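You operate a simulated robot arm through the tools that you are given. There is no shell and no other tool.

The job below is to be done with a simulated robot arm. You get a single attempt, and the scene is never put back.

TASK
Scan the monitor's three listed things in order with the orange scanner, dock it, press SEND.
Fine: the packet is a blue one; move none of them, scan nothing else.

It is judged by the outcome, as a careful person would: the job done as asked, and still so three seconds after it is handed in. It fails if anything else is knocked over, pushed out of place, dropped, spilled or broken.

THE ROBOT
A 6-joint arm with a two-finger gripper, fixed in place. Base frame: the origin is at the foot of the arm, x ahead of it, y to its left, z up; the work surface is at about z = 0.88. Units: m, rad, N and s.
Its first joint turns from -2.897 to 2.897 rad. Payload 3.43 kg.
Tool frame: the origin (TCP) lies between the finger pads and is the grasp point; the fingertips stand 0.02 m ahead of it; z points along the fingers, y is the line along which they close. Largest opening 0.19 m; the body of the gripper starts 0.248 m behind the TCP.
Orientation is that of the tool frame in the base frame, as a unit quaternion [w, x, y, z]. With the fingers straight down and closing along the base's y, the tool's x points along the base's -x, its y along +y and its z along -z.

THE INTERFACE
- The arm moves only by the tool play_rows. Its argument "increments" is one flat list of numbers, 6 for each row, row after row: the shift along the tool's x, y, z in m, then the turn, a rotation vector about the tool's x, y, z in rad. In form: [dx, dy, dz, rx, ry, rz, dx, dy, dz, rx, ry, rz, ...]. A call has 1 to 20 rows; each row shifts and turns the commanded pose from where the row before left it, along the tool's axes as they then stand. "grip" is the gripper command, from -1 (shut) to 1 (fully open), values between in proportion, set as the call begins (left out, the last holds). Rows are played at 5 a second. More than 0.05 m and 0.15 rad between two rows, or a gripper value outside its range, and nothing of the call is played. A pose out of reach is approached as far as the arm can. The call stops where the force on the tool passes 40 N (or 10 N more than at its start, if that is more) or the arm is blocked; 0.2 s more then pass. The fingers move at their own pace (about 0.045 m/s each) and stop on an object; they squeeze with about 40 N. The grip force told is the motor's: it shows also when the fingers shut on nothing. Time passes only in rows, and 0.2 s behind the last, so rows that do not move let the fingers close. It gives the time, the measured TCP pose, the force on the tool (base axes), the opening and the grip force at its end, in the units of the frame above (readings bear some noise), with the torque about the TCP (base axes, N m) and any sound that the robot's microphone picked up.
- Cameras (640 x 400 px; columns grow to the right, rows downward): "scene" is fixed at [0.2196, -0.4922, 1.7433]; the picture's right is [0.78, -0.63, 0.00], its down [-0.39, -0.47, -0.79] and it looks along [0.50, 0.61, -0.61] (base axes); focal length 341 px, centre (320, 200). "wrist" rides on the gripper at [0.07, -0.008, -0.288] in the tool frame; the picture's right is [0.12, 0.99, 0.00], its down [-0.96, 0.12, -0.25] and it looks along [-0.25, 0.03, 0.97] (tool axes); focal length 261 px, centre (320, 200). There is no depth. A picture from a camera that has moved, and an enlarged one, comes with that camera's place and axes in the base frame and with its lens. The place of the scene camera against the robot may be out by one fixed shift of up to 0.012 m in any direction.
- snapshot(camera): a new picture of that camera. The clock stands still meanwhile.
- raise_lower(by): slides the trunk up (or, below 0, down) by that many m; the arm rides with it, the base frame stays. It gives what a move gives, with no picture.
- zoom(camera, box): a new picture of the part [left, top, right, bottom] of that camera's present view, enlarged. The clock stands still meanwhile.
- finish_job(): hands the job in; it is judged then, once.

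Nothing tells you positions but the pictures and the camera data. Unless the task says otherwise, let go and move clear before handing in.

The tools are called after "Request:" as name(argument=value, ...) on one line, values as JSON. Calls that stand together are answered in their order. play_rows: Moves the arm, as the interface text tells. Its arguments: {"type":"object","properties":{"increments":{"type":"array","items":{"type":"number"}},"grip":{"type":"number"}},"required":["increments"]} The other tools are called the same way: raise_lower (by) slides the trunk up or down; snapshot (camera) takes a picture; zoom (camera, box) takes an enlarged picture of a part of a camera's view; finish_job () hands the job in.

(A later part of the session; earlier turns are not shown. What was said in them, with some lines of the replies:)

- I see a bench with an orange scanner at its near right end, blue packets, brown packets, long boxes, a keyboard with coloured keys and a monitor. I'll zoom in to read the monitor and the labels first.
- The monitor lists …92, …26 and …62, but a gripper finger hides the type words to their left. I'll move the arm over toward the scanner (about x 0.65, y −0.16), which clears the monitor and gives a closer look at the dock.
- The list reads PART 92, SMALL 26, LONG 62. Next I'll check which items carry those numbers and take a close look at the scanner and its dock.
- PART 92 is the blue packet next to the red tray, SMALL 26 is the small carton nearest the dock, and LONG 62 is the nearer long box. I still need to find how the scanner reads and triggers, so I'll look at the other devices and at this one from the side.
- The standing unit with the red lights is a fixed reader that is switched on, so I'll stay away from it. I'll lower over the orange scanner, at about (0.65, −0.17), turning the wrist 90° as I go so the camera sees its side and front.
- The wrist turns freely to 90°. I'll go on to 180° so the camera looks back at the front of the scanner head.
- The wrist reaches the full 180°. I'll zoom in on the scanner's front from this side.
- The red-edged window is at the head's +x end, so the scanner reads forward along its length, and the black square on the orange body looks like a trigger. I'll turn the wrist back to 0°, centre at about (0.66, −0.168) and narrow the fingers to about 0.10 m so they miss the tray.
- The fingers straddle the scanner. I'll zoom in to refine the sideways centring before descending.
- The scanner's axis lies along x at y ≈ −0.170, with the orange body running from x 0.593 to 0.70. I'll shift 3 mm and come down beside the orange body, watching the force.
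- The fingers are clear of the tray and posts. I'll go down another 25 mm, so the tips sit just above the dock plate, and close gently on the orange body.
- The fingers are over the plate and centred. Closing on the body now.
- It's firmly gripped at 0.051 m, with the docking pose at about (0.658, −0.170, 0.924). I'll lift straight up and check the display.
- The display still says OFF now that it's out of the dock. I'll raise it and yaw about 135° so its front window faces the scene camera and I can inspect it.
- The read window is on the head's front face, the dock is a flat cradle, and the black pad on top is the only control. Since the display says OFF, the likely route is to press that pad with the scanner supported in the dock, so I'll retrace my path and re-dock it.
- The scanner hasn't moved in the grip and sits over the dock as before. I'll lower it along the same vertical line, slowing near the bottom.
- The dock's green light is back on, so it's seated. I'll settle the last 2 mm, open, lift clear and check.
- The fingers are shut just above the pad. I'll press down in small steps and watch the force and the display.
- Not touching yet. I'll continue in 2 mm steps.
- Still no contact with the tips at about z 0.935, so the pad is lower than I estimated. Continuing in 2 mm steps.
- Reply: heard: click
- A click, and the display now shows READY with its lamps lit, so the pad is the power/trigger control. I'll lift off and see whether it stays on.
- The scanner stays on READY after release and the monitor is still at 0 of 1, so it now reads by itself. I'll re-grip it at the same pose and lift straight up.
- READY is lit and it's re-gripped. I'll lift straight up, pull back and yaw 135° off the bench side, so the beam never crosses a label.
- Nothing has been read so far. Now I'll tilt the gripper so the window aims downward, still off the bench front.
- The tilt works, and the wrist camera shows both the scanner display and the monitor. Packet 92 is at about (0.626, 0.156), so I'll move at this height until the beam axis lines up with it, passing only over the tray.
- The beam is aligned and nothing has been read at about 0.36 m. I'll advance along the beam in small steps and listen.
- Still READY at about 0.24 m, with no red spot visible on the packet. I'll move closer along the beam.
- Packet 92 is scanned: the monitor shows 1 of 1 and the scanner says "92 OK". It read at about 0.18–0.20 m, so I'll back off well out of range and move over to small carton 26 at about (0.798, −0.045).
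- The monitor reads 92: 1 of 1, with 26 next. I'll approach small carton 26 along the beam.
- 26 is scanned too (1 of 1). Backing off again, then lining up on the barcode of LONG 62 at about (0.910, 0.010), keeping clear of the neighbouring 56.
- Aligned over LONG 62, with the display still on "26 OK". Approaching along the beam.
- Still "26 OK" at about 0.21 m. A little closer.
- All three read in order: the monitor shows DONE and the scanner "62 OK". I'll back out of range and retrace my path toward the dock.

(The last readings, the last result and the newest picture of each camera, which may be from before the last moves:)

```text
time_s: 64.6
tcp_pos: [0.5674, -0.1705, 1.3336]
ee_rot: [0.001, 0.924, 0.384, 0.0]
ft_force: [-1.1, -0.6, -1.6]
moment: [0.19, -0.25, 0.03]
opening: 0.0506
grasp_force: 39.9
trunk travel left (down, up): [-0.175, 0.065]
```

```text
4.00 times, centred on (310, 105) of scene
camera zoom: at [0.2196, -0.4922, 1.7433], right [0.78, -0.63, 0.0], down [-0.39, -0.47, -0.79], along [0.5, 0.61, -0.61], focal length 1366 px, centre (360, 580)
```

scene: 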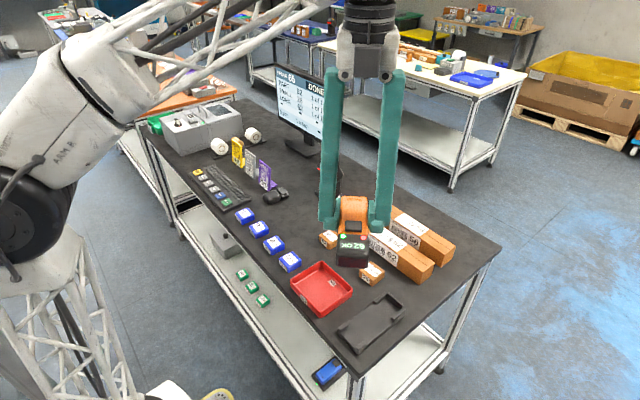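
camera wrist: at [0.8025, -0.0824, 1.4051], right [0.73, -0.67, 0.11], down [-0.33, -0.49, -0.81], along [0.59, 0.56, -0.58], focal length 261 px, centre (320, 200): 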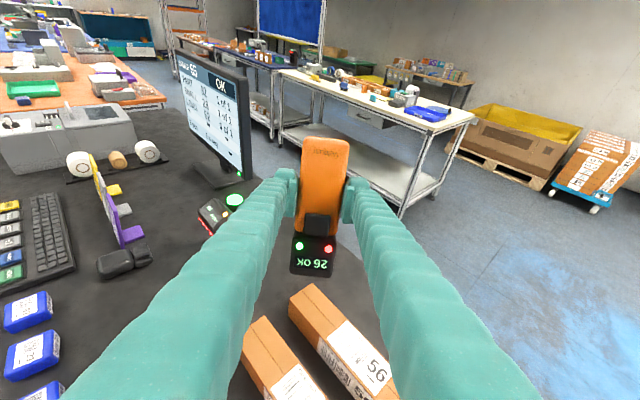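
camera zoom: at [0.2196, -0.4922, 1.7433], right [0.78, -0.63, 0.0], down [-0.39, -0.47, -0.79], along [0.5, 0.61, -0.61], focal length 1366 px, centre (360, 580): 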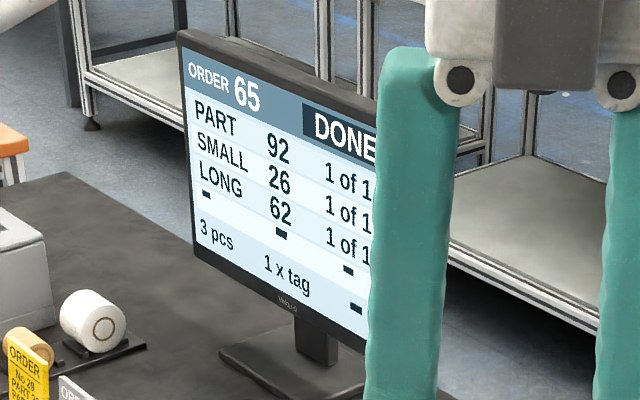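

3 pcs, DONE, all 1 of 1. Now yaw back and move above the dock.

Request:
play_rows(increments=[0, 0, 0, 0, 0, -0.15, 0, 0, 0, 0, 0, -0.15, 0, 0, 0, 0, 0, -0.15, 0, 0, 0, 0, 0, -0.15, 0, 0, 0, 0, 0, -0.15, 0, 0, 0, 0, 0, -0.15, 0, 0, 0, 0, 0, -0.15, 0, 0, 0, 0, 0, -0.15, 0, 0, 0, 0, 0, -0.15, 0, 0, 0, 0, 0, -0.15, 0, 0, 0, 0, 0, -0.15, 0, 0, 0, 0, 0, -0.15, 0, 0, 0, 0, 0, -0.15, 0, 0, 0.03, 0, 0, -0.15, 0, 0, 0.03, 0, 0, -0.15, 0, 0, 0.03, 0, 0, -0.1062, -0.03, 0, 0.04, 0, 0, 0, -0.03, 0, 0.04, 0, 0, 0, -0.03, 0, 0.04, 0, 0, 0, 0, 0, 0.04, 0, 0, 0])

Request:
zoom(camera="wrist", box=[250, 110, 400, 280])

Request:
zoom(camera="scene", box=[320, 220, 440, 360])

```text
time_s: 68.8
tcp_pos: [0.6594, -0.1685, 1.0838]
ee_rot: [0.0, -0.001, 1.0, 0.0]
ft_force: [-0.3, 0.2, -2.4]
moment: [-0.04, 0.03, 0.02]
opening: 0.0507
grasp_force: 40.2
trunk travel left (down, up): [-0.175, 0.065]
```

```text
2.35 times, centred on (325, 195) of wrist
camera zoom: at [0.5891, -0.1783, 1.3713], right [-0.12, 0.99, 0.0], down [0.96, 0.12, 0.25], along [0.25, 0.03, -0.97], focal length 613 px, centre (308, 212)
```

zoom: 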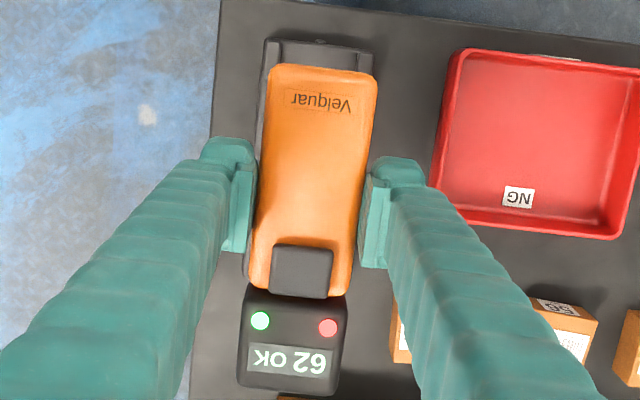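

```text
2.86 times, centred on (380, 290) of scene
camera zoom: at [0.2196, -0.4922, 1.7433], right [0.78, -0.63, 0.0], down [-0.39, -0.47, -0.79], along [0.5, 0.61, -0.61], focal length 975 px, centre (149, -57)
```

zoom: 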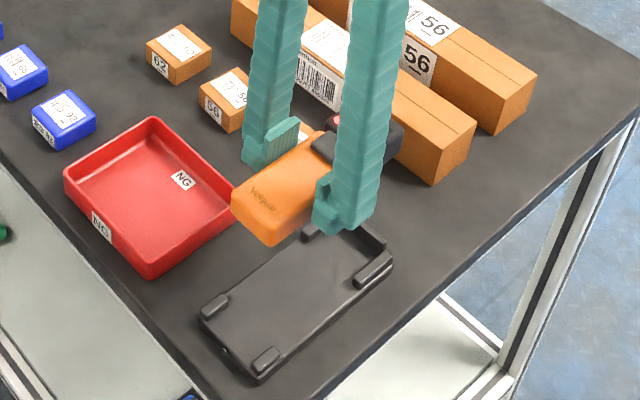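

The scanner is about 1.5 mm further forward in the grip than before. I'll correct for that and lower it into the dock.

Request:
play_rows(increments=[0.0015, 0, 0.04, 0, 0, 0, 0, 0, 0.04, 0, 0, 0, 0, 0, 0.03, 0, 0, 0, 0, 0, 0.015, 0, 0, 0, 0, 0, 0.01, 0, 0, 0, 0, 0, 0.01, 0, 0, 0, 0, 0, 0.008, 0, 0, 0, 0, 0, 0.005, 0, 0, 0])

Request:
zoom(camera="wrist", box=[250, 110, 400, 280])

Request:
zoom(camera="scene", box=[330, 270, 420, 350])

Request:
zoom(camera="scene", box=[270, 55, 350, 155])

```text
time_s: 70.6
tcp_pos: [0.6568, -0.1696, 0.9252]
ee_rot: [0.0, -0.001, 1.0, -0.001]
ft_force: [0.2, -0.5, -1.6]
moment: [0.01, 0.03, -0.01]
opening: 0.0511
grasp_force: 39.5
trunk travel left (down, up): [-0.175, 0.065]
```

```text
2.35 times, centred on (325, 195) of wrist
camera zoom: at [0.5861, -0.1791, 1.2132], right [-0.12, 0.99, 0.0], down [0.96, 0.12, 0.25], along [0.25, 0.03, -0.97], focal length 613 px, centre (308, 212)
```

zoom: 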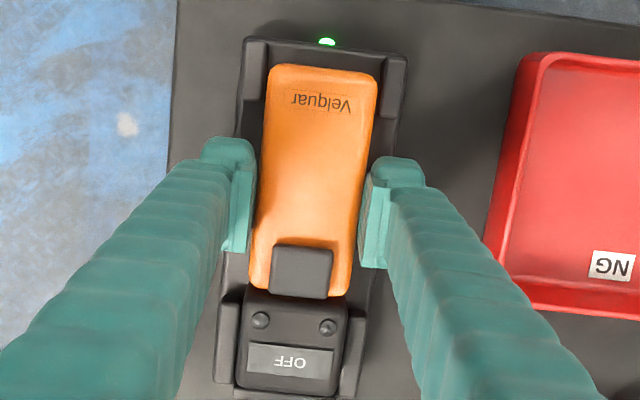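

```text
5.00 times, centred on (375, 310) of scene
camera zoom: at [0.2196, -0.4922, 1.7433], right [0.78, -0.63, 0.0], down [-0.39, -0.47, -0.79], along [0.5, 0.61, -0.61], focal length 1707 px, centre (45, -350)
```

zoom: 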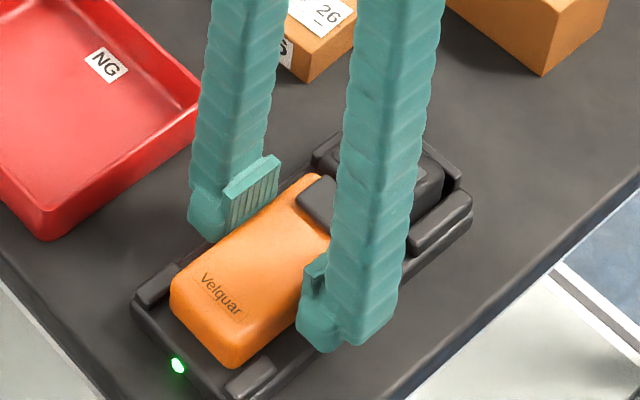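

```text
4.00 times, centred on (310, 105) of scene
camera zoom: at [0.2196, -0.4922, 1.7433], right [0.78, -0.63, 0.0], down [-0.39, -0.47, -0.79], along [0.5, 0.61, -0.61], focal length 1366 px, centre (360, 580)
```

zoom: 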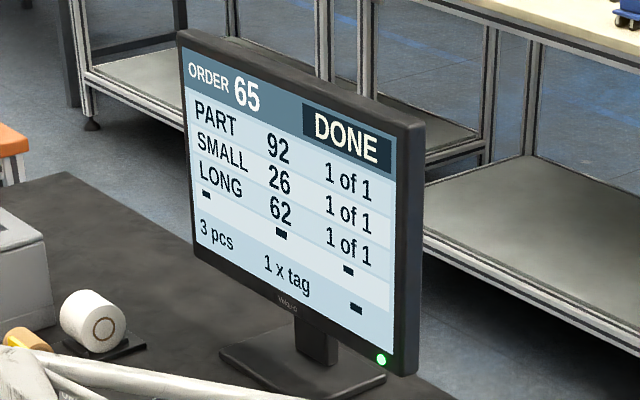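

Docked: green light on, the scanner has gone OFF, and the monitor still shows DONE. Setting it down fully, releasing and lifting clear.

Request:
play_rows(increments=[0, 0, 0.002, 0, 0, 0, 0, 0, 0, 0, 0, 0])

Request:
play_rows(increments=[0, 0, 0, 0, 0, 0, 0, 0, 0, 0, 0, 0, 0, 0, 0, 0, 0, 0, 0, 0, -0.02, 0, 0, 0, 0, 0, -0.04, 0, 0, 0, 0, 0, -0.05, 0, 0, 0, 0, 0, -0.05, 0, 0, 0, 0, 0, -0.05, 0, 0, 0], grip=0.053)

Request:
snapshot(camera="wrist")

Request:
zoom(camera="scene", box=[330, 270, 420, 350])

Request:
zoom(camera="scene", box=[185, 150, 265, 220])

```text
time_s: 71.2
tcp_pos: [0.6568, -0.1696, 0.9246]
ee_rot: [0.001, -0.001, 1.0, 0.0]
ft_force: [2.2, -1.3, 22.8]
moment: [0.18, 0.19, -0.02]
opening: 0.0509
grasp_force: 40.2
trunk travel left (down, up): [-0.175, 0.065]
```

```text
time_s: 73.0
tcp_pos: [0.6563, -0.1717, 1.1357]
ee_rot: [0.0, -0.002, 1.0, 0.0]
ft_force: [-0.3, -0.3, -0.8]
moment: [0.0, 0.05, 0.01]
opening: 0.0997
grasp_force: 0.0
trunk travel left (down, up): [-0.175, 0.065]
```

```text
taken
camera wrist: at [0.5861, -0.1804, 1.4233], right [-0.12, 0.99, 0.0], down [0.96, 0.12, 0.25], along [0.24, 0.03, -0.97], focal length 261 px, centre (320, 200)
```

wrist: 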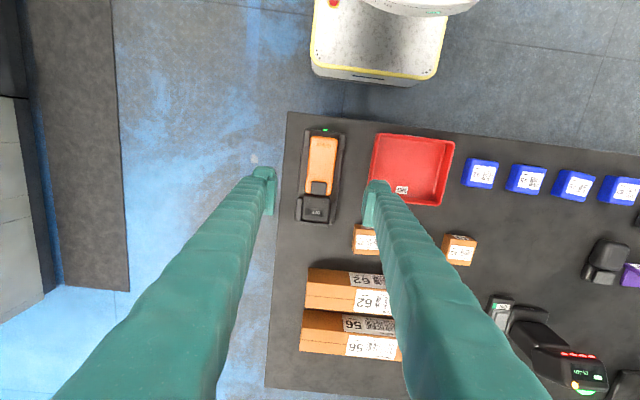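

```text
5.00 times, centred on (375, 310) of scene
camera zoom: at [0.2196, -0.4922, 1.7433], right [0.78, -0.63, 0.0], down [-0.39, -0.47, -0.79], along [0.5, 0.61, -0.61], focal length 1707 px, centre (45, -350)
```

zoom: 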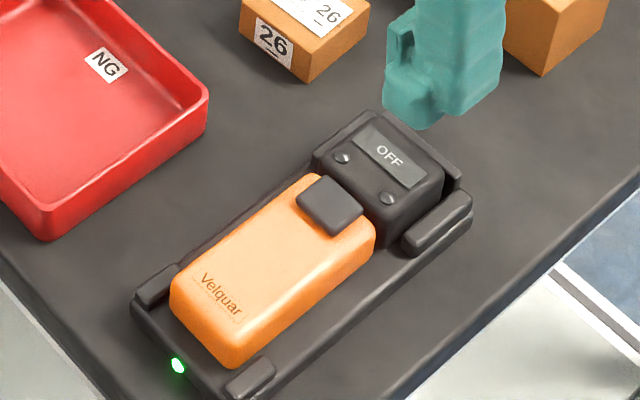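

```text
5.71 times, centred on (225, 185) of scene
camera zoom: at [0.2196, -0.4922, 1.7433], right [0.78, -0.63, 0.0], down [-0.39, -0.47, -0.79], along [0.5, 0.61, -0.61], focal length 1951 px, centre (863, 286)
```

zoom: 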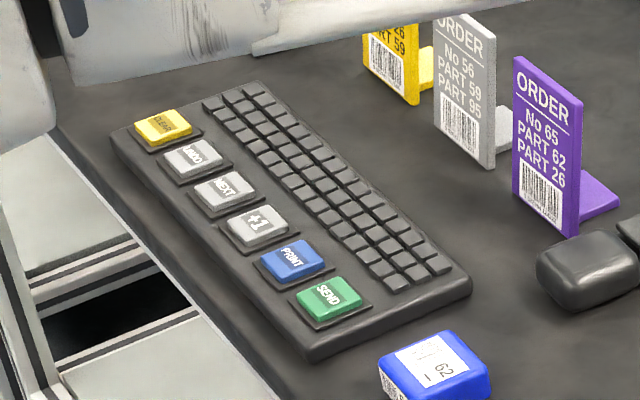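

The scanner is docked and OFF with the dock's light green. SEND, the green key, is at about (0.608, 0.563), so I'll shut the fingers and travel there at a safe height for a closer look.

Request:
play_rows(increments=[0.0033, 0.0488, 0, 0, 0, 0, 0.0033, 0.0488, 0, 0, 0, 0, 0.0033, 0.0488, 0, 0, 0, 0, 0.0033, 0.0488, 0, 0, 0, 0, 0.0033, 0.0488, 0, 0, 0, 0, 0.0033, 0.0488, 0, 0, 0, 0, 0.0033, 0.0488, 0, 0, 0, 0, 0.0033, 0.0488, 0, 0, 0, 0, 0.0033, 0.0488, 0, 0, 0, 0, 0.0033, 0.0488, 0, 0, 0, 0, 0.0033, 0.0488, 0, 0, 0, 0, 0.0033, 0.0488, 0, 0, 0, 0, 0.0033, 0.0488, 0, 0, 0, 0, 0.0033, 0.0488, 0, 0, 0, 0, 0.0033, 0.0488, 0, 0, 0, 0], grip=-1)

Request:
snapshot(camera="wrist")

Request:
snapshot(camera="scene")

```text
time_s: 76.2
tcp_pos: [0.6054, 0.5643, 1.1318]
ee_rot: [-0.001, -0.001, 1.0, 0.001]
ft_force: [-0.7, -0.3, 0.9]
moment: [0.18, 0.01, -0.01]
opening: 0.0
grasp_force: 34.3
trunk travel left (down, up): [-0.175, 0.065]
```

```text
taken
camera wrist: at [0.5353, 0.555, 1.4203], right [-0.12, 0.99, 0.0], down [0.96, 0.12, 0.25], along [0.25, 0.03, -0.97], focal length 261 px, centre (320, 200)
```

wrist: 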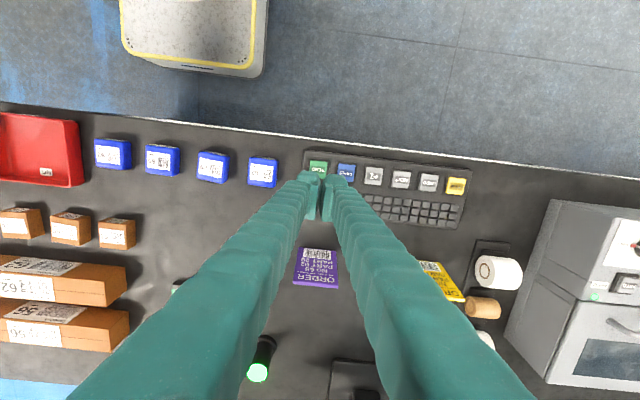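

```text
taken
```

scene: 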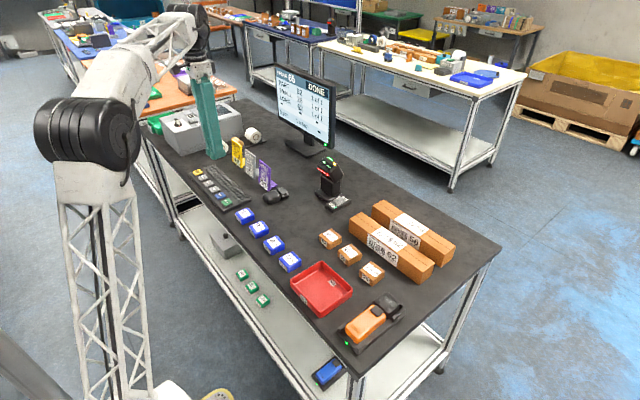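

Request:
zoom(camera="wrist", box=[290, 140, 390, 240])

```text
4.00 times, centred on (340, 190) of wrist
camera zoom: at [0.5353, 0.555, 1.4203], right [-0.12, 0.99, 0.0], down [0.96, 0.12, 0.25], along [0.25, 0.03, -0.97], focal length 1043 px, centre (240, 240)
```

zoom: 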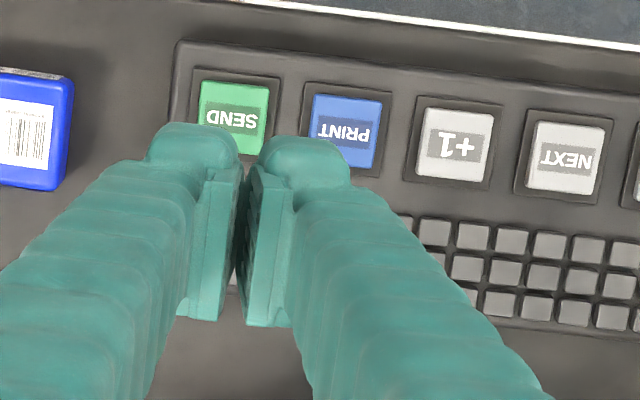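

SEND is at about (0.607, 0.560), with PRINT 55 mm further on. I'll nudge 2.5 mm to centre, then come down toward SEND.

Request:
play_rows(increments=[0, -0.0025, 0.04, 0, 0, 0, 0, 0, 0.04, 0, 0, 0, 0, 0, 0.04, 0, 0, 0, 0, 0, 0.03, 0, 0, 0, 0, 0, 0.02, 0, 0, 0, 0, 0, 0.01, 0, 0, 0])

Request:
zoom(camera="wrist", box=[270, 120, 390, 240])

Request:
zoom(camera="scene", box=[185, 130, 265, 220])

```text
time_s: 77.6
tcp_pos: [0.6059, 0.5602, 0.9524]
ee_rot: [0.0, -0.001, 1.0, -0.001]
ft_force: [-0.7, 0.1, 0.7]
moment: [-0.01, -0.05, -0.01]
opening: 0.0002
grasp_force: 34.5
trunk travel left (down, up): [-0.175, 0.065]
```

```text
3.33 times, centred on (330, 180) of wrist
camera zoom: at [0.5355, 0.5505, 1.24], right [-0.12, 0.99, 0.0], down [0.96, 0.12, 0.25], along [0.25, 0.03, -0.97], focal length 869 px, centre (287, 267)
```

zoom: 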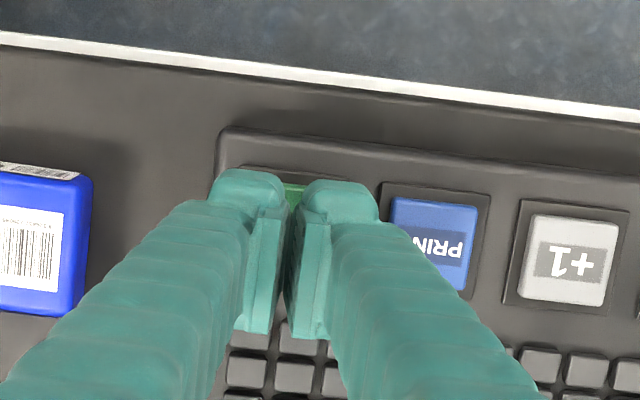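

```text
4.44 times, centred on (225, 175) of scene
camera zoom: at [0.2196, -0.4922, 1.7433], right [0.78, -0.63, 0.0], down [-0.39, -0.47, -0.79], along [0.5, 0.61, -0.61], focal length 1517 px, centre (742, 311)
```

zoom: 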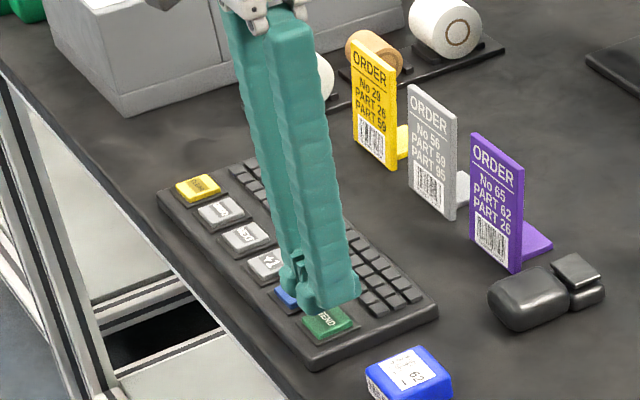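

The fingers are centred over SEND with their tips about 30 mm above the bench. I'll press down in small steps, listening for the click.

Request:
play_rows(increments=[0, 0, 0.005, 0, 0, 0, 0, 0, 0.005, 0, 0, 0, 0, 0, 0.003, 0, 0, 0])

Request:
play_rows(increments=[0, 0, 0.003, 0, 0, 0])

Request:
play_rows(increments=[0, 0, 0.002, 0, 0, 0])

Request:
zoom(camera="scene", box=[185, 130, 265, 220])

```text
time_s: 78.4
tcp_pos: [0.6054, 0.561, 0.939]
ee_rot: [0.0, -0.001, 1.0, 0.001]
ft_force: [-0.4, -1.1, -0.2]
moment: [0.01, -0.01, 0.01]
opening: 0.0002
grasp_force: 33.9
trunk travel left (down, up): [-0.175, 0.065]
```

```text
time_s: 78.8
tcp_pos: [0.6063, 0.5597, 0.9364]
ee_rot: [-0.001, -0.001, 1.0, 0.0]
ft_force: [0.0, -0.2, 0.0]
moment: [0.0, 0.01, 0.0]
opening: 0.0004
grasp_force: 34.2
trunk travel left (down, up): [-0.175, 0.065]
```

```text
time_s: 79.2
tcp_pos: [0.6062, 0.5596, 0.9346]
ee_rot: [0.0, -0.001, 1.0, 0.0]
ft_force: [0.3, -0.6, -0.1]
moment: [0.0, -0.01, 0.01]
opening: 0.0
grasp_force: 34.5
trunk travel left (down, up): [-0.175, 0.065]
```

```text
4.44 times, centred on (225, 175) of scene
camera zoom: at [0.2196, -0.4922, 1.7433], right [0.78, -0.63, 0.0], down [-0.39, -0.47, -0.79], along [0.5, 0.61, -0.61], focal length 1517 px, centre (742, 311)
```

zoom: 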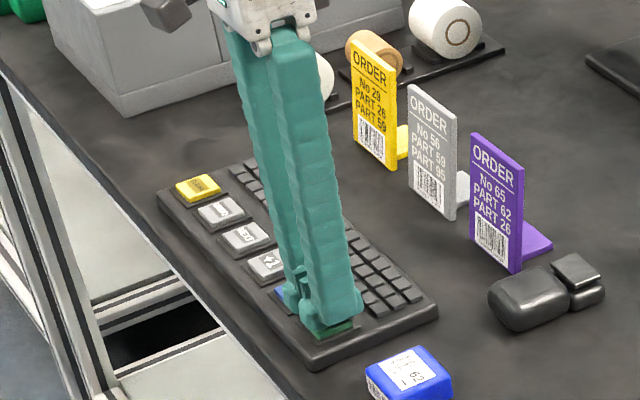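

Request:
play_rows(increments=[0, 0, 0.002, 0, 0, 0])

Request:
play_rows(increments=[0, 0, 0.002, 0, 0, 0])

Request:
zoom(camera="scene", box=[270, 55, 350, 155])

```text
time_s: 79.6
tcp_pos: [0.6061, 0.5599, 0.9323]
ee_rot: [-0.001, 0.0, 1.0, 0.0]
ft_force: [-0.1, -0.3, 0.6]
moment: [0.03, 0.05, 0.0]
opening: 0.0
grasp_force: 33.7
trunk travel left (down, up): [-0.175, 0.065]
```

```text
time_s: 80.0
tcp_pos: [0.6061, 0.5605, 0.9312]
ee_rot: [0.0, 0.0, 1.0, 0.0]
ft_force: [-0.3, -1.2, -1.0]
moment: [0.05, 0.01, -0.02]
opening: 0.0
grasp_force: 34.4
trunk travel left (down, up): [-0.175, 0.065]
```

```text
4.00 times, centred on (310, 105) of scene
camera zoom: at [0.2196, -0.4922, 1.7433], right [0.78, -0.63, 0.0], down [-0.39, -0.47, -0.79], along [0.5, 0.61, -0.61], focal length 1366 px, centre (360, 580)
```

zoom: 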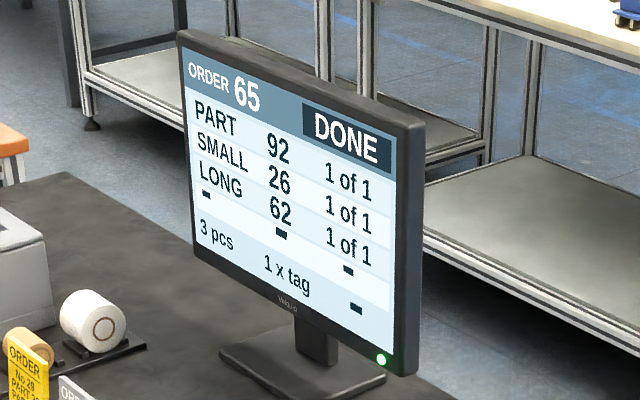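

No click yet. Continuing 2 mm at a time.

Request:
play_rows(increments=[0, 0, 0.002, 0, 0, 0])

Request:
play_rows(increments=[0, 0, 0.002, 0, 0, 0])

Request:
play_rows(increments=[0, 0, 0.0015, 0, 0, 0])

Request:
zoom(camera="scene", box=[270, 55, 350, 155])

Request:
zoom(camera="scene", box=[205, 160, 265, 220])

```text
time_s: 80.4
tcp_pos: [0.6055, 0.5605, 0.9294]
ee_rot: [0.0, -0.001, 1.0, 0.0]
ft_force: [-0.3, -1.2, -0.8]
moment: [0.0, -0.01, 0.02]
opening: 0.0
grasp_force: 34.7
trunk travel left (down, up): [-0.175, 0.065]
```

```text
time_s: 80.8
tcp_pos: [0.6055, 0.5594, 0.926]
ee_rot: [0.0, -0.001, 1.0, 0.0]
ft_force: [-0.4, 0.9, 0.1]
moment: [0.04, -0.01, 0.04]
opening: 0.0002
grasp_force: 34.1
trunk travel left (down, up): [-0.175, 0.065]
```

```text
time_s: 81.2
tcp_pos: [0.6061, 0.559, 0.926]
ee_rot: [0.0, -0.001, 1.0, 0.0]
ft_force: [-0.9, -0.7, 0.5]
moment: [-0.01, 0.0, -0.03]
opening: 0.0057
grasp_force: 33.6
trunk travel left (down, up): [-0.175, 0.065]
```

```text
4.00 times, centred on (310, 105) of scene
camera zoom: at [0.2196, -0.4922, 1.7433], right [0.78, -0.63, 0.0], down [-0.39, -0.47, -0.79], along [0.5, 0.61, -0.61], focal length 1366 px, centre (360, 580)
```

zoom: 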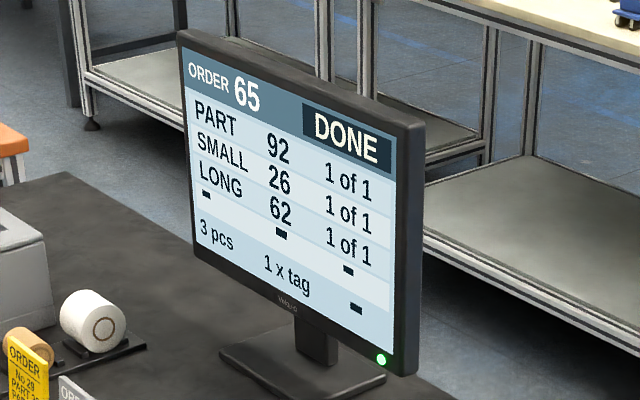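

```text
6.67 times, centred on (235, 190) of scene
camera zoom: at [0.2196, -0.4922, 1.7433], right [0.78, -0.63, 0.0], down [-0.39, -0.47, -0.79], along [0.5, 0.61, -0.61], focal length 2276 px, centre (887, 267)
```

zoom: 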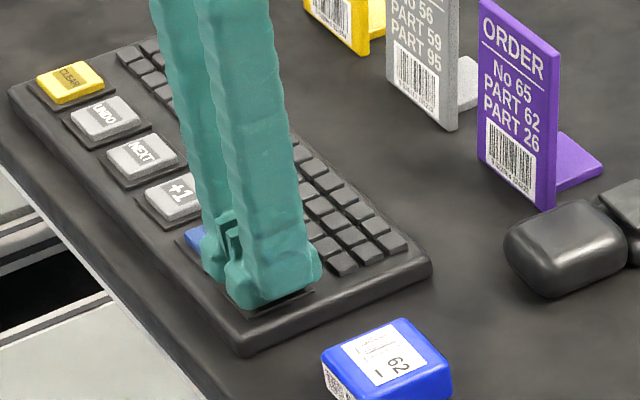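

The fingers spread slightly at contact, just as they did on the scanner pad. The next steps should actuate the key.

Request:
play_rows(increments=[0, 0, 0.002, 0, 0, 0])

Request:
zoom(camera="scene", box=[270, 55, 350, 155])

```text
time_s: 81.6
tcp_pos: [0.6061, 0.559, 0.9243]
ee_rot: [0.0, -0.001, 1.0, 0.0]
ft_force: [0.9, -0.8, 1.3]
moment: [-0.01, -0.01, -0.01]
opening: 0.0062
grasp_force: 34.1
trunk travel left (down, up): [-0.175, 0.065]
heard: click
```

```text
4.00 times, centred on (310, 105) of scene
camera zoom: at [0.2196, -0.4922, 1.7433], right [0.78, -0.63, 0.0], down [-0.39, -0.47, -0.79], along [0.5, 0.61, -0.61], focal length 1366 px, centre (360, 580)
```

zoom: 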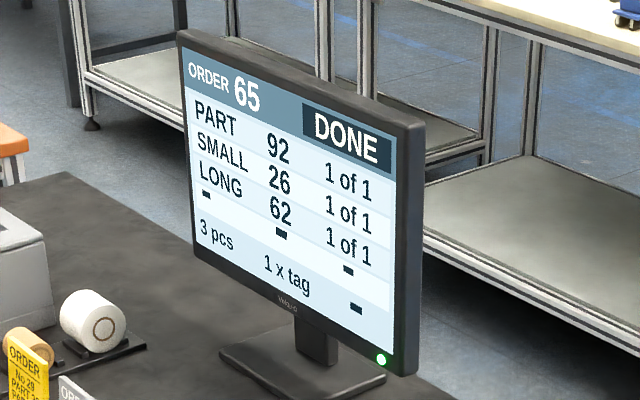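

A click was heard. I'll lift straight off and check the monitor.

Request:
play_rows(increments=[0, 0, -0.005, 0, 0, 0, 0, 0, -0.01, 0, 0, 0, 0, 0, -0.04, 0, 0, 0, 0, 0, -0.05, 0, 0, 0, 0, 0, -0.05, 0, 0, 0, 0, 0, -0.05, 0, 0, 0, 0, 0, 0, 0, 0, 0, 0, 0, 0, 0, 0, 0])

Request:
zoom(camera="scene", box=[270, 55, 350, 155])

Request:
snapshot(camera="scene")

Request:
snapshot(camera="wrist")

```text
time_s: 83.4
tcp_pos: [0.6062, 0.5586, 1.1276]
ee_rot: [-0.001, -0.001, 1.0, 0.0]
ft_force: [0.0, 0.6, -0.4]
moment: [0.0, 0.0, 0.01]
opening: 0.0
grasp_force: 34.2
trunk travel left (down, up): [-0.175, 0.065]
```

```text
4.00 times, centred on (310, 105) of scene
camera zoom: at [0.2196, -0.4922, 1.7433], right [0.78, -0.63, 0.0], down [-0.39, -0.47, -0.79], along [0.5, 0.61, -0.61], focal length 1366 px, centre (360, 580)
```

zoom: 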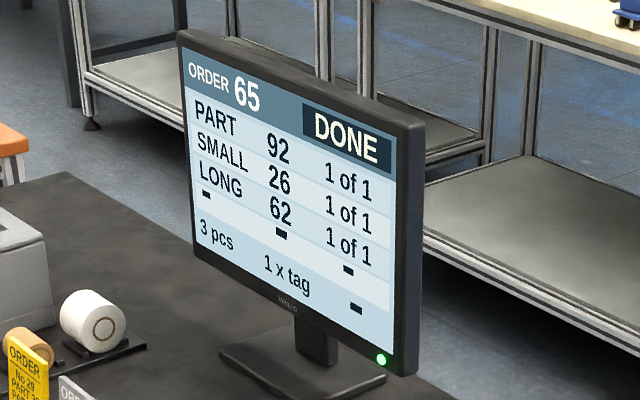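

```text
taken
```

scene: 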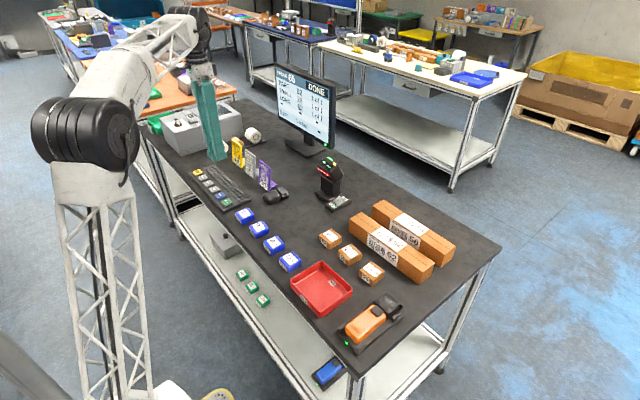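

```text
taken
camera wrist: at [0.5353, 0.5485, 1.4153], right [-0.12, 0.99, 0.0], down [0.96, 0.12, 0.25], along [0.25, 0.03, -0.97], focal length 261 px, centre (320, 200)
```

wrist: 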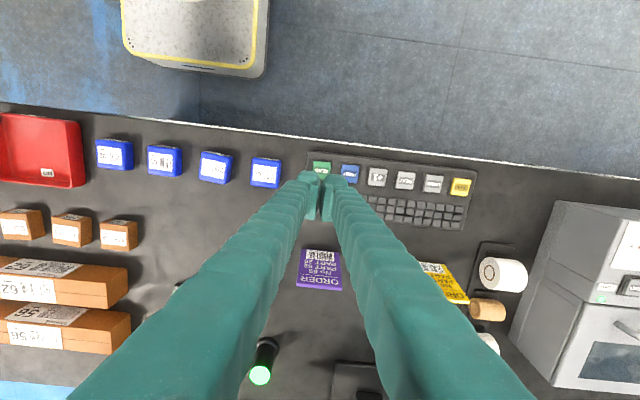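

The monitor still says DONE. Before doing anything else I'll let a little time pass, look at the keys, and see whether the monitor or the label printer has reacted.

Request:
play_rows(increments=[0, 0, -0.02, 0, 0, 0, 0.03, 0, -0.02, 0, 0, 0, 0.03, 0, 0, 0, 0, 0, 0, 0, 0, 0, 0, 0, 0, 0, 0, 0, 0, 0, 0, 0, 0, 0, 0, 0])

Request:
zoom(camera="scene", box=[270, 55, 350, 155])

Request:
zoom(camera="wrist", box=[290, 170, 490, 300])

Request:
zoom(camera="scene", box=[185, 150, 265, 220])

Request:
zoom(camera="scene", box=[140, 90, 270, 190])

Request:
zoom(camera="scene", box=[300, 140, 370, 215])

```text
time_s: 84.8
tcp_pos: [0.5471, 0.5577, 1.168]
ee_rot: [0.0, -0.001, 1.0, 0.0]
ft_force: [-0.2, -0.1, 0.2]
moment: [0.0, 0.03, -0.03]
opening: 0.0
grasp_force: 34.5
trunk travel left (down, up): [-0.175, 0.065]
```

```text
4.00 times, centred on (310, 105) of scene
camera zoom: at [0.2196, -0.4922, 1.7433], right [0.78, -0.63, 0.0], down [-0.39, -0.47, -0.79], along [0.5, 0.61, -0.61], focal length 1366 px, centre (360, 580)
```

zoom: 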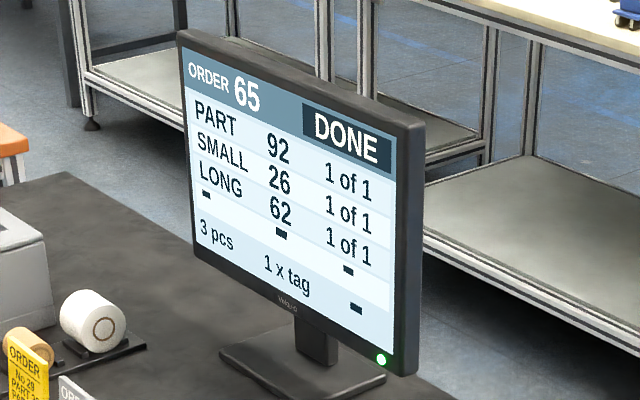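

```text
3.08 times, centred on (390, 235) of wrist
camera zoom: at [0.4766, 0.5492, 1.4554], right [-0.12, 0.99, 0.0], down [0.96, 0.12, 0.25], along [0.25, 0.03, -0.97], focal length 802 px, centre (105, 92)
```

zoom: 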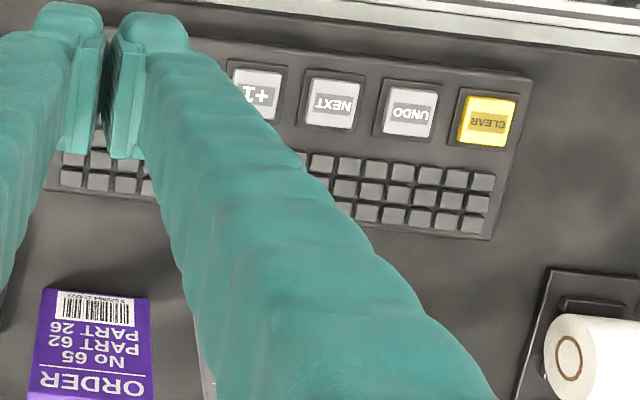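

```text
5.71 times, centred on (225, 185) of scene
camera zoom: at [0.2196, -0.4922, 1.7433], right [0.78, -0.63, 0.0], down [-0.39, -0.47, -0.79], along [0.5, 0.61, -0.61], focal length 1951 px, centre (863, 286)
```

zoom: 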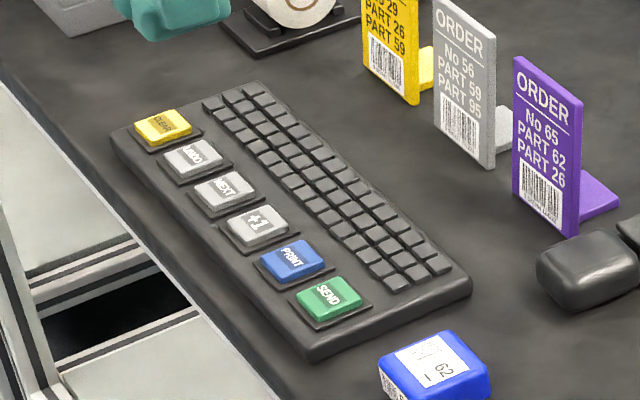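

```text
4.00 times, centred on (205, 140) of scene
camera zoom: at [0.2196, -0.4922, 1.7433], right [0.78, -0.63, 0.0], down [-0.39, -0.47, -0.79], along [0.5, 0.61, -0.61], focal length 1366 px, centre (780, 440)
```

zoom: 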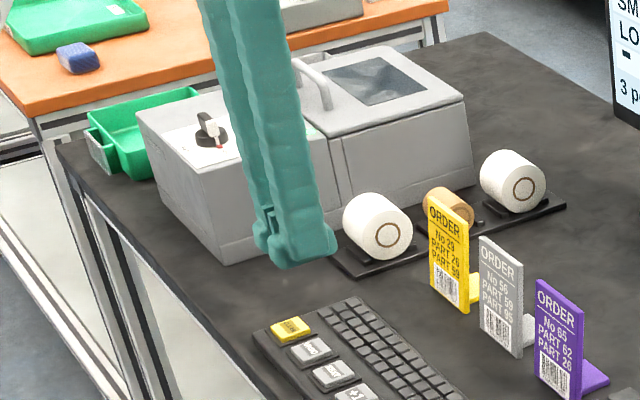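

```text
5.33 times, centred on (335, 178) of scene
camera zoom: at [0.2196, -0.4922, 1.7433], right [0.78, -0.63, 0.0], down [-0.39, -0.47, -0.79], along [0.5, 0.61, -0.61], focal length 1821 px, centre (240, 320)
```

zoom: 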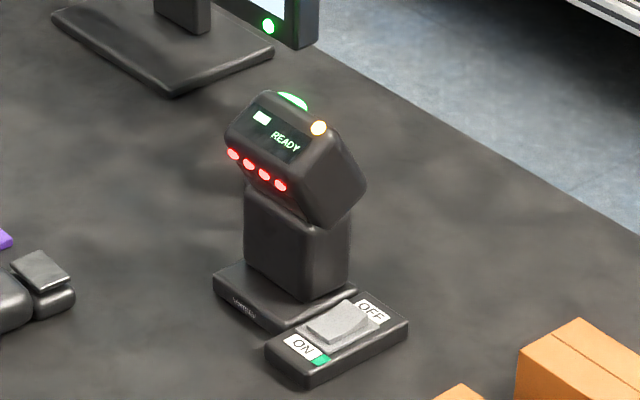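

The keys look normal, and the monitor still shows DONE. I'll zoom tighter on the monitor and check for any sent indication I've missed.

Request:
zoom(camera="scene", box=[284, 70, 336, 100])

Request:
zoom(camera="scene", box=[284, 100, 336, 150])

Request:
snapshot(camera="wrist")

Request:
zoom(camera="scene", box=[215, 180, 265, 215])

```text
12.31 times, centred on (310, 85) of scene
camera zoom: at [0.2196, -0.4922, 1.7433], right [0.78, -0.63, 0.0], down [-0.39, -0.47, -0.79], along [0.5, 0.61, -0.61], focal length 4201 px, centre (443, 1615)
```

zoom: 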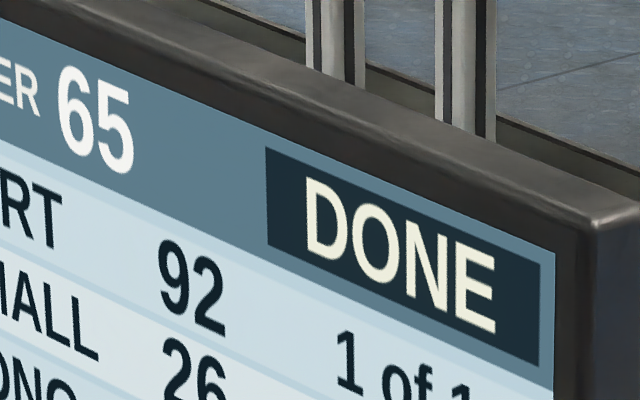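

```text
8.00 times, centred on (310, 125) of scene
camera zoom: at [0.2196, -0.4922, 1.7433], right [0.78, -0.63, 0.0], down [-0.39, -0.47, -0.79], along [0.5, 0.61, -0.61], focal length 2731 px, centre (400, 800)
```

zoom: 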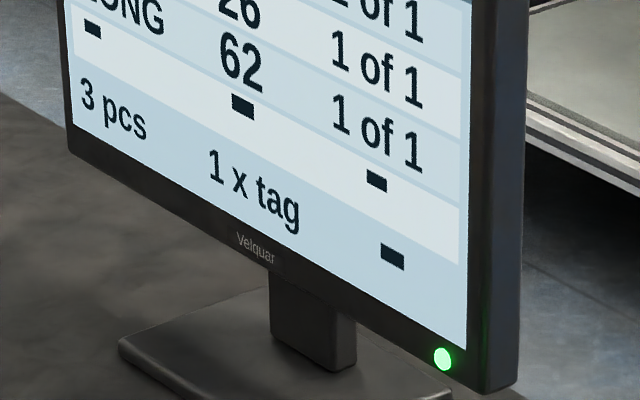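

```text
taken
camera wrist: at [0.4766, 0.5492, 1.4554], right [-0.12, 0.99, 0.0], down [0.96, 0.12, 0.25], along [0.25, 0.03, -0.97], focal length 261 px, centre (320, 200)
```

wrist: 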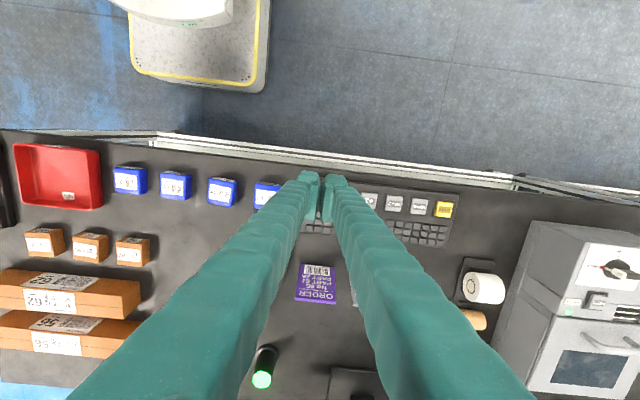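

```text
11.43 times, centred on (240, 198) of scene
camera zoom: at [0.2196, -0.4922, 1.7433], right [0.78, -0.63, 0.0], down [-0.39, -0.47, -0.79], along [0.5, 0.61, -0.61], focal length 3901 px, centre (1234, 229)
```

zoom: 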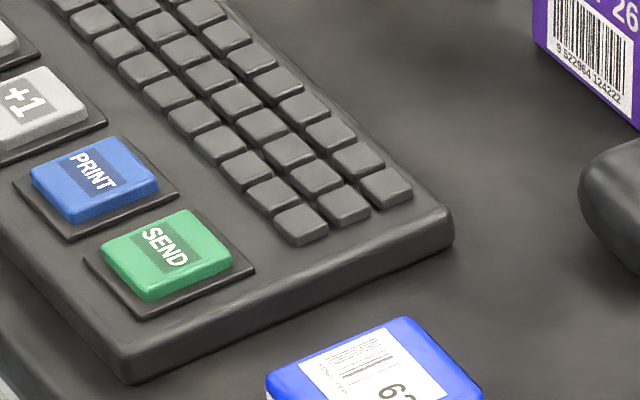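

There's no visible change yet, and I don't want to double-press needlessly. I'll wait a few seconds in case sending takes time, then look again.

Request:
play_rows(increments=[0, 0, 0, 0, 0, 0, 0, 0, 0, 0, 0, 0, 0, 0, 0, 0, 0, 0, 0, 0, 0, 0, 0, 0, 0, 0, 0, 0, 0, 0, 0, 0, 0, 0, 0, 0, 0, 0, 0, 0, 0, 0, 0, 0, 0, 0, 0, 0, 0, 0, 0, 0, 0, 0, 0, 0, 0, 0, 0, 0, 0, 0, 0, 0, 0, 0, 0, 0, 0, 0, 0, 0, 0, 0, 0, 0, 0, 0, 0, 0, 0, 0, 0, 0, 0, 0, 0, 0, 0, 0, 0, 0, 0, 0, 0, 0, 0, 0, 0, 0, 0, 0, 0, 0, 0, 0, 0, 0, 0, 0, 0, 0, 0, 0, 0, 0, 0, 0, 0, 0])

Request:
zoom(camera="scene", box=[270, 55, 350, 155])

Request:
zoom(camera="scene", box=[330, 270, 420, 350])

Request:
zoom(camera="wrist", box=[440, 200, 640, 400])

```text
time_s: 89.0
tcp_pos: [0.5469, 0.5588, 1.1672]
ee_rot: [-0.001, 0.0, 1.0, -0.001]
ft_force: [1.0, 0.0, 0.5]
moment: [-0.01, 0.02, 0.02]
opening: 0.0
grasp_force: 34.2
trunk travel left (down, up): [-0.175, 0.065]
```

```text
4.00 times, centred on (310, 105) of scene
camera zoom: at [0.2196, -0.4922, 1.7433], right [0.78, -0.63, 0.0], down [-0.39, -0.47, -0.79], along [0.5, 0.61, -0.61], focal length 1366 px, centre (360, 580)
```

zoom: 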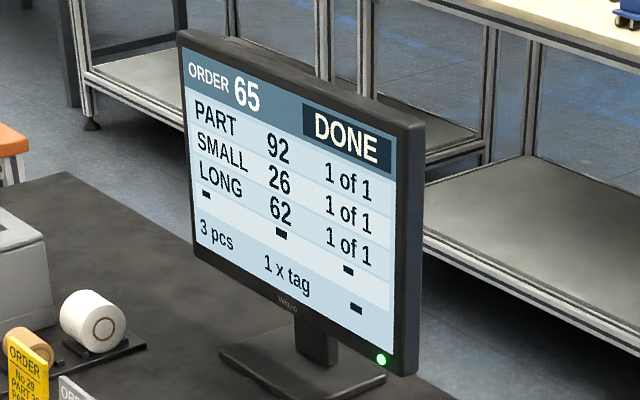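

```text
5.00 times, centred on (375, 310) of scene
camera zoom: at [0.2196, -0.4922, 1.7433], right [0.78, -0.63, 0.0], down [-0.39, -0.47, -0.79], along [0.5, 0.61, -0.61], focal length 1707 px, centre (45, -350)
```

zoom: 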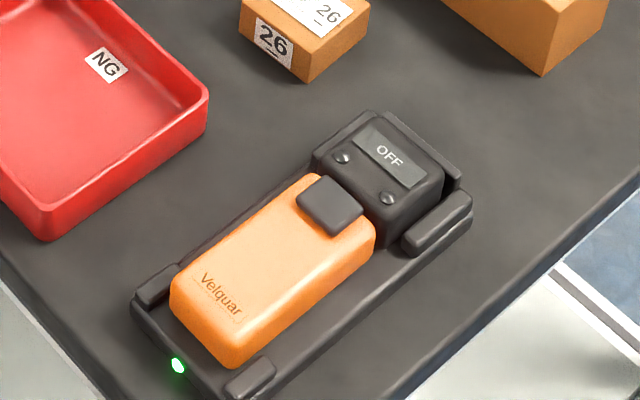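

```text
2.00 times, centred on (540, 300) of wrist
camera zoom: at [0.4767, 0.5492, 1.4554], right [-0.12, 0.99, 0.0], down [0.96, 0.12, 0.25], along [0.25, 0.03, -0.97], focal length 521 px, centre (-120, 0)
```

zoom: 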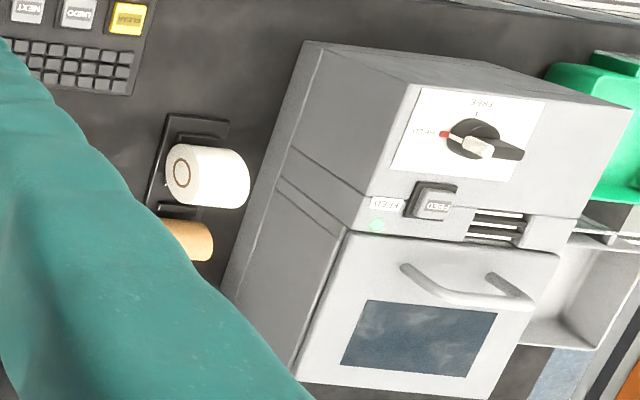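

After 7 s there's still no sign that it was sent, and that first press went only just past the click point under about 1 N. I'll press SEND once more, fully home with a short hold, and read the monitor while it's held.

Request:
play_rows(increments=[-0.03, 0, 0, 0, 0, 0, -0.03, 0, 0, 0, 0, 0, 0, 0, 0.05, 0, 0, 0, 0, 0, 0.05, 0, 0, 0, 0, 0, 0.05, 0, 0, 0, 0, 0, 0.05, 0, 0, 0, 0, 0, 0.03, 0, 0, 0, 0, 0, 0.008, 0, 0, 0])

Request:
play_rows(increments=[0, 0, 0.003, 0, 0, 0, 0, 0, 0.003, 0, 0, 0, 0, 0, 0.002, 0, 0, 0, 0, 0, 0, 0, 0, 0])

Request:
zoom(camera="scene", box=[270, 55, 350, 155])

Request:
zoom(camera="scene", box=[205, 160, 265, 220])

```text
time_s: 90.8
tcp_pos: [0.6047, 0.5575, 0.9318]
ee_rot: [0.0, 0.0, 1.0, 0.0]
ft_force: [0.4, 0.2, -0.2]
moment: [-0.01, -0.01, 0.01]
opening: 0.0
grasp_force: 34.1
trunk travel left (down, up): [-0.175, 0.065]
```

```text
time_s: 91.8
tcp_pos: [0.6038, 0.5588, 0.9234]
ee_rot: [0.0, -0.001, 1.0, -0.001]
ft_force: [-0.3, 1.0, 3.2]
moment: [0.05, -0.01, 0.01]
opening: 0.0058
grasp_force: 34.2
trunk travel left (down, up): [-0.175, 0.065]
heard: click
```

```text
4.00 times, centred on (310, 105) of scene
camera zoom: at [0.2196, -0.4922, 1.7433], right [0.78, -0.63, 0.0], down [-0.39, -0.47, -0.79], along [0.5, 0.61, -0.61], focal length 1366 px, centre (360, 580)
```

zoom: 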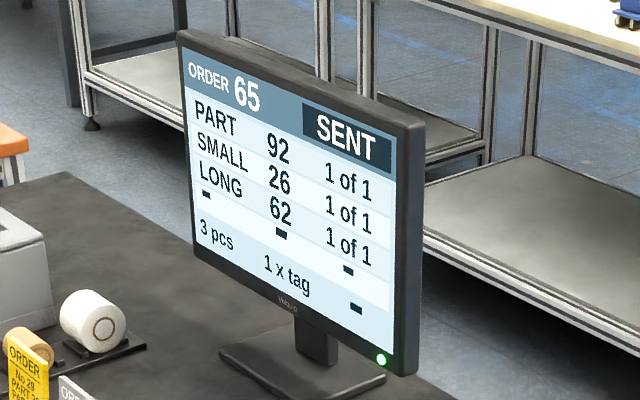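

```text
6.67 times, centred on (235, 190) of scene
camera zoom: at [0.2196, -0.4922, 1.7433], right [0.78, -0.63, 0.0], down [-0.39, -0.47, -0.79], along [0.5, 0.61, -0.61], focal length 2276 px, centre (887, 267)
```

zoom: 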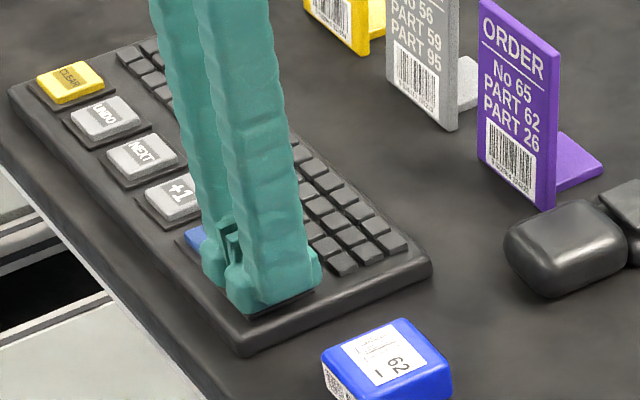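

SENT now shows on the monitor; the firmer press registered. I'll lift straight off, move clear and check everything once more.

Request:
play_rows(increments=[0, 0, -0.005, 0, 0, 0, 0, 0, -0.01, 0, 0, 0, 0, 0, -0.04, 0, 0, 0, 0, 0, -0.05, 0, 0, 0, 0, 0, -0.05, 0, 0, 0, 0, 0, -0.05, 0, 0, 0, 0, 0, -0.05, 0, 0, 0, 0, 0, 0, 0, 0, 0])

Request:
snapshot(camera="scene")

Request:
zoom(camera="scene", box=[270, 55, 350, 155])

Request:
zoom(camera="scene", box=[220, 190, 420, 350])

```text
time_s: 93.6
tcp_pos: [0.6062, 0.5601, 1.1784]
ee_rot: [0.001, 0.0, 1.0, 0.001]
ft_force: [-0.3, 0.0, -0.2]
moment: [0.02, 0.03, -0.02]
opening: 0.0002
grasp_force: 34.5
trunk travel left (down, up): [-0.175, 0.065]
```

```text
taken
```

scene: 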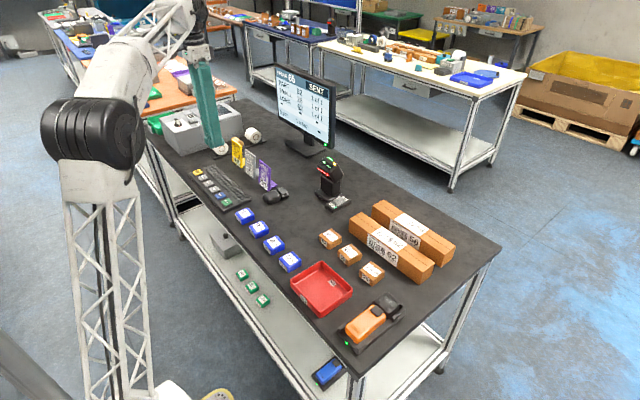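

```text
4.00 times, centred on (310, 105) of scene
camera zoom: at [0.2196, -0.4922, 1.7433], right [0.78, -0.63, 0.0], down [-0.39, -0.47, -0.79], along [0.5, 0.61, -0.61], focal length 1366 px, centre (360, 580)
```

zoom: 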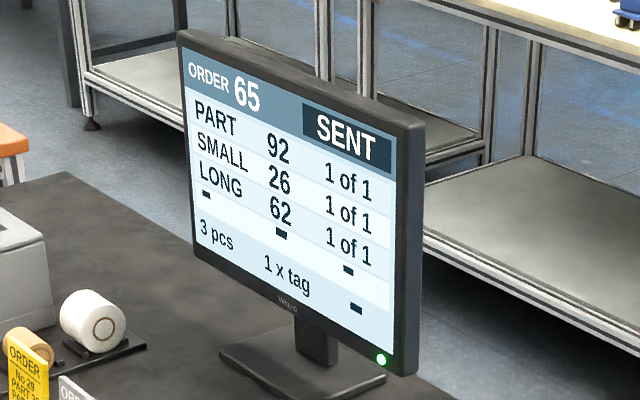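

```text
2.50 times, centred on (320, 270) of scene
camera zoom: at [0.2196, -0.4922, 1.7433], right [0.78, -0.63, 0.0], down [-0.39, -0.47, -0.79], along [0.5, 0.61, -0.61], focal length 853 px, centre (320, 25)
```

zoom: 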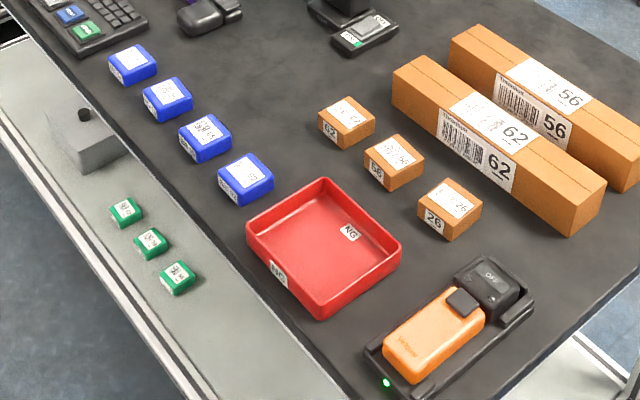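

The monitor shows SENT with 92, 26 and 62 each at 1 of 1. The scanner is in its dock with the green light on, nothing has been moved, and the arm is clear, so I'm handing in.

Request:
finish_job()

```text
The job is handed in.
```

The job is done and handed in. I scanned PART 92 (the blue packet), SMALL 26 and LONG 62 in that order with the orange scanner, docked it and pressed SEND. The monitor shows SENT, with each item at 1 of 1.

- **Scanner:** it was switched off, so I pressed its black pad in the dock to turn it on. It went off again when I docked it, and the dock's light is green.
- **SEND:** I pressed it twice. The first press clicked, but the monitor stayed on DONE for about seven seconds. A firmer second press changed it to SENT.
- **Bench:** the final pictures show nothing else scanned or moved, and the arm is clear of the bench.
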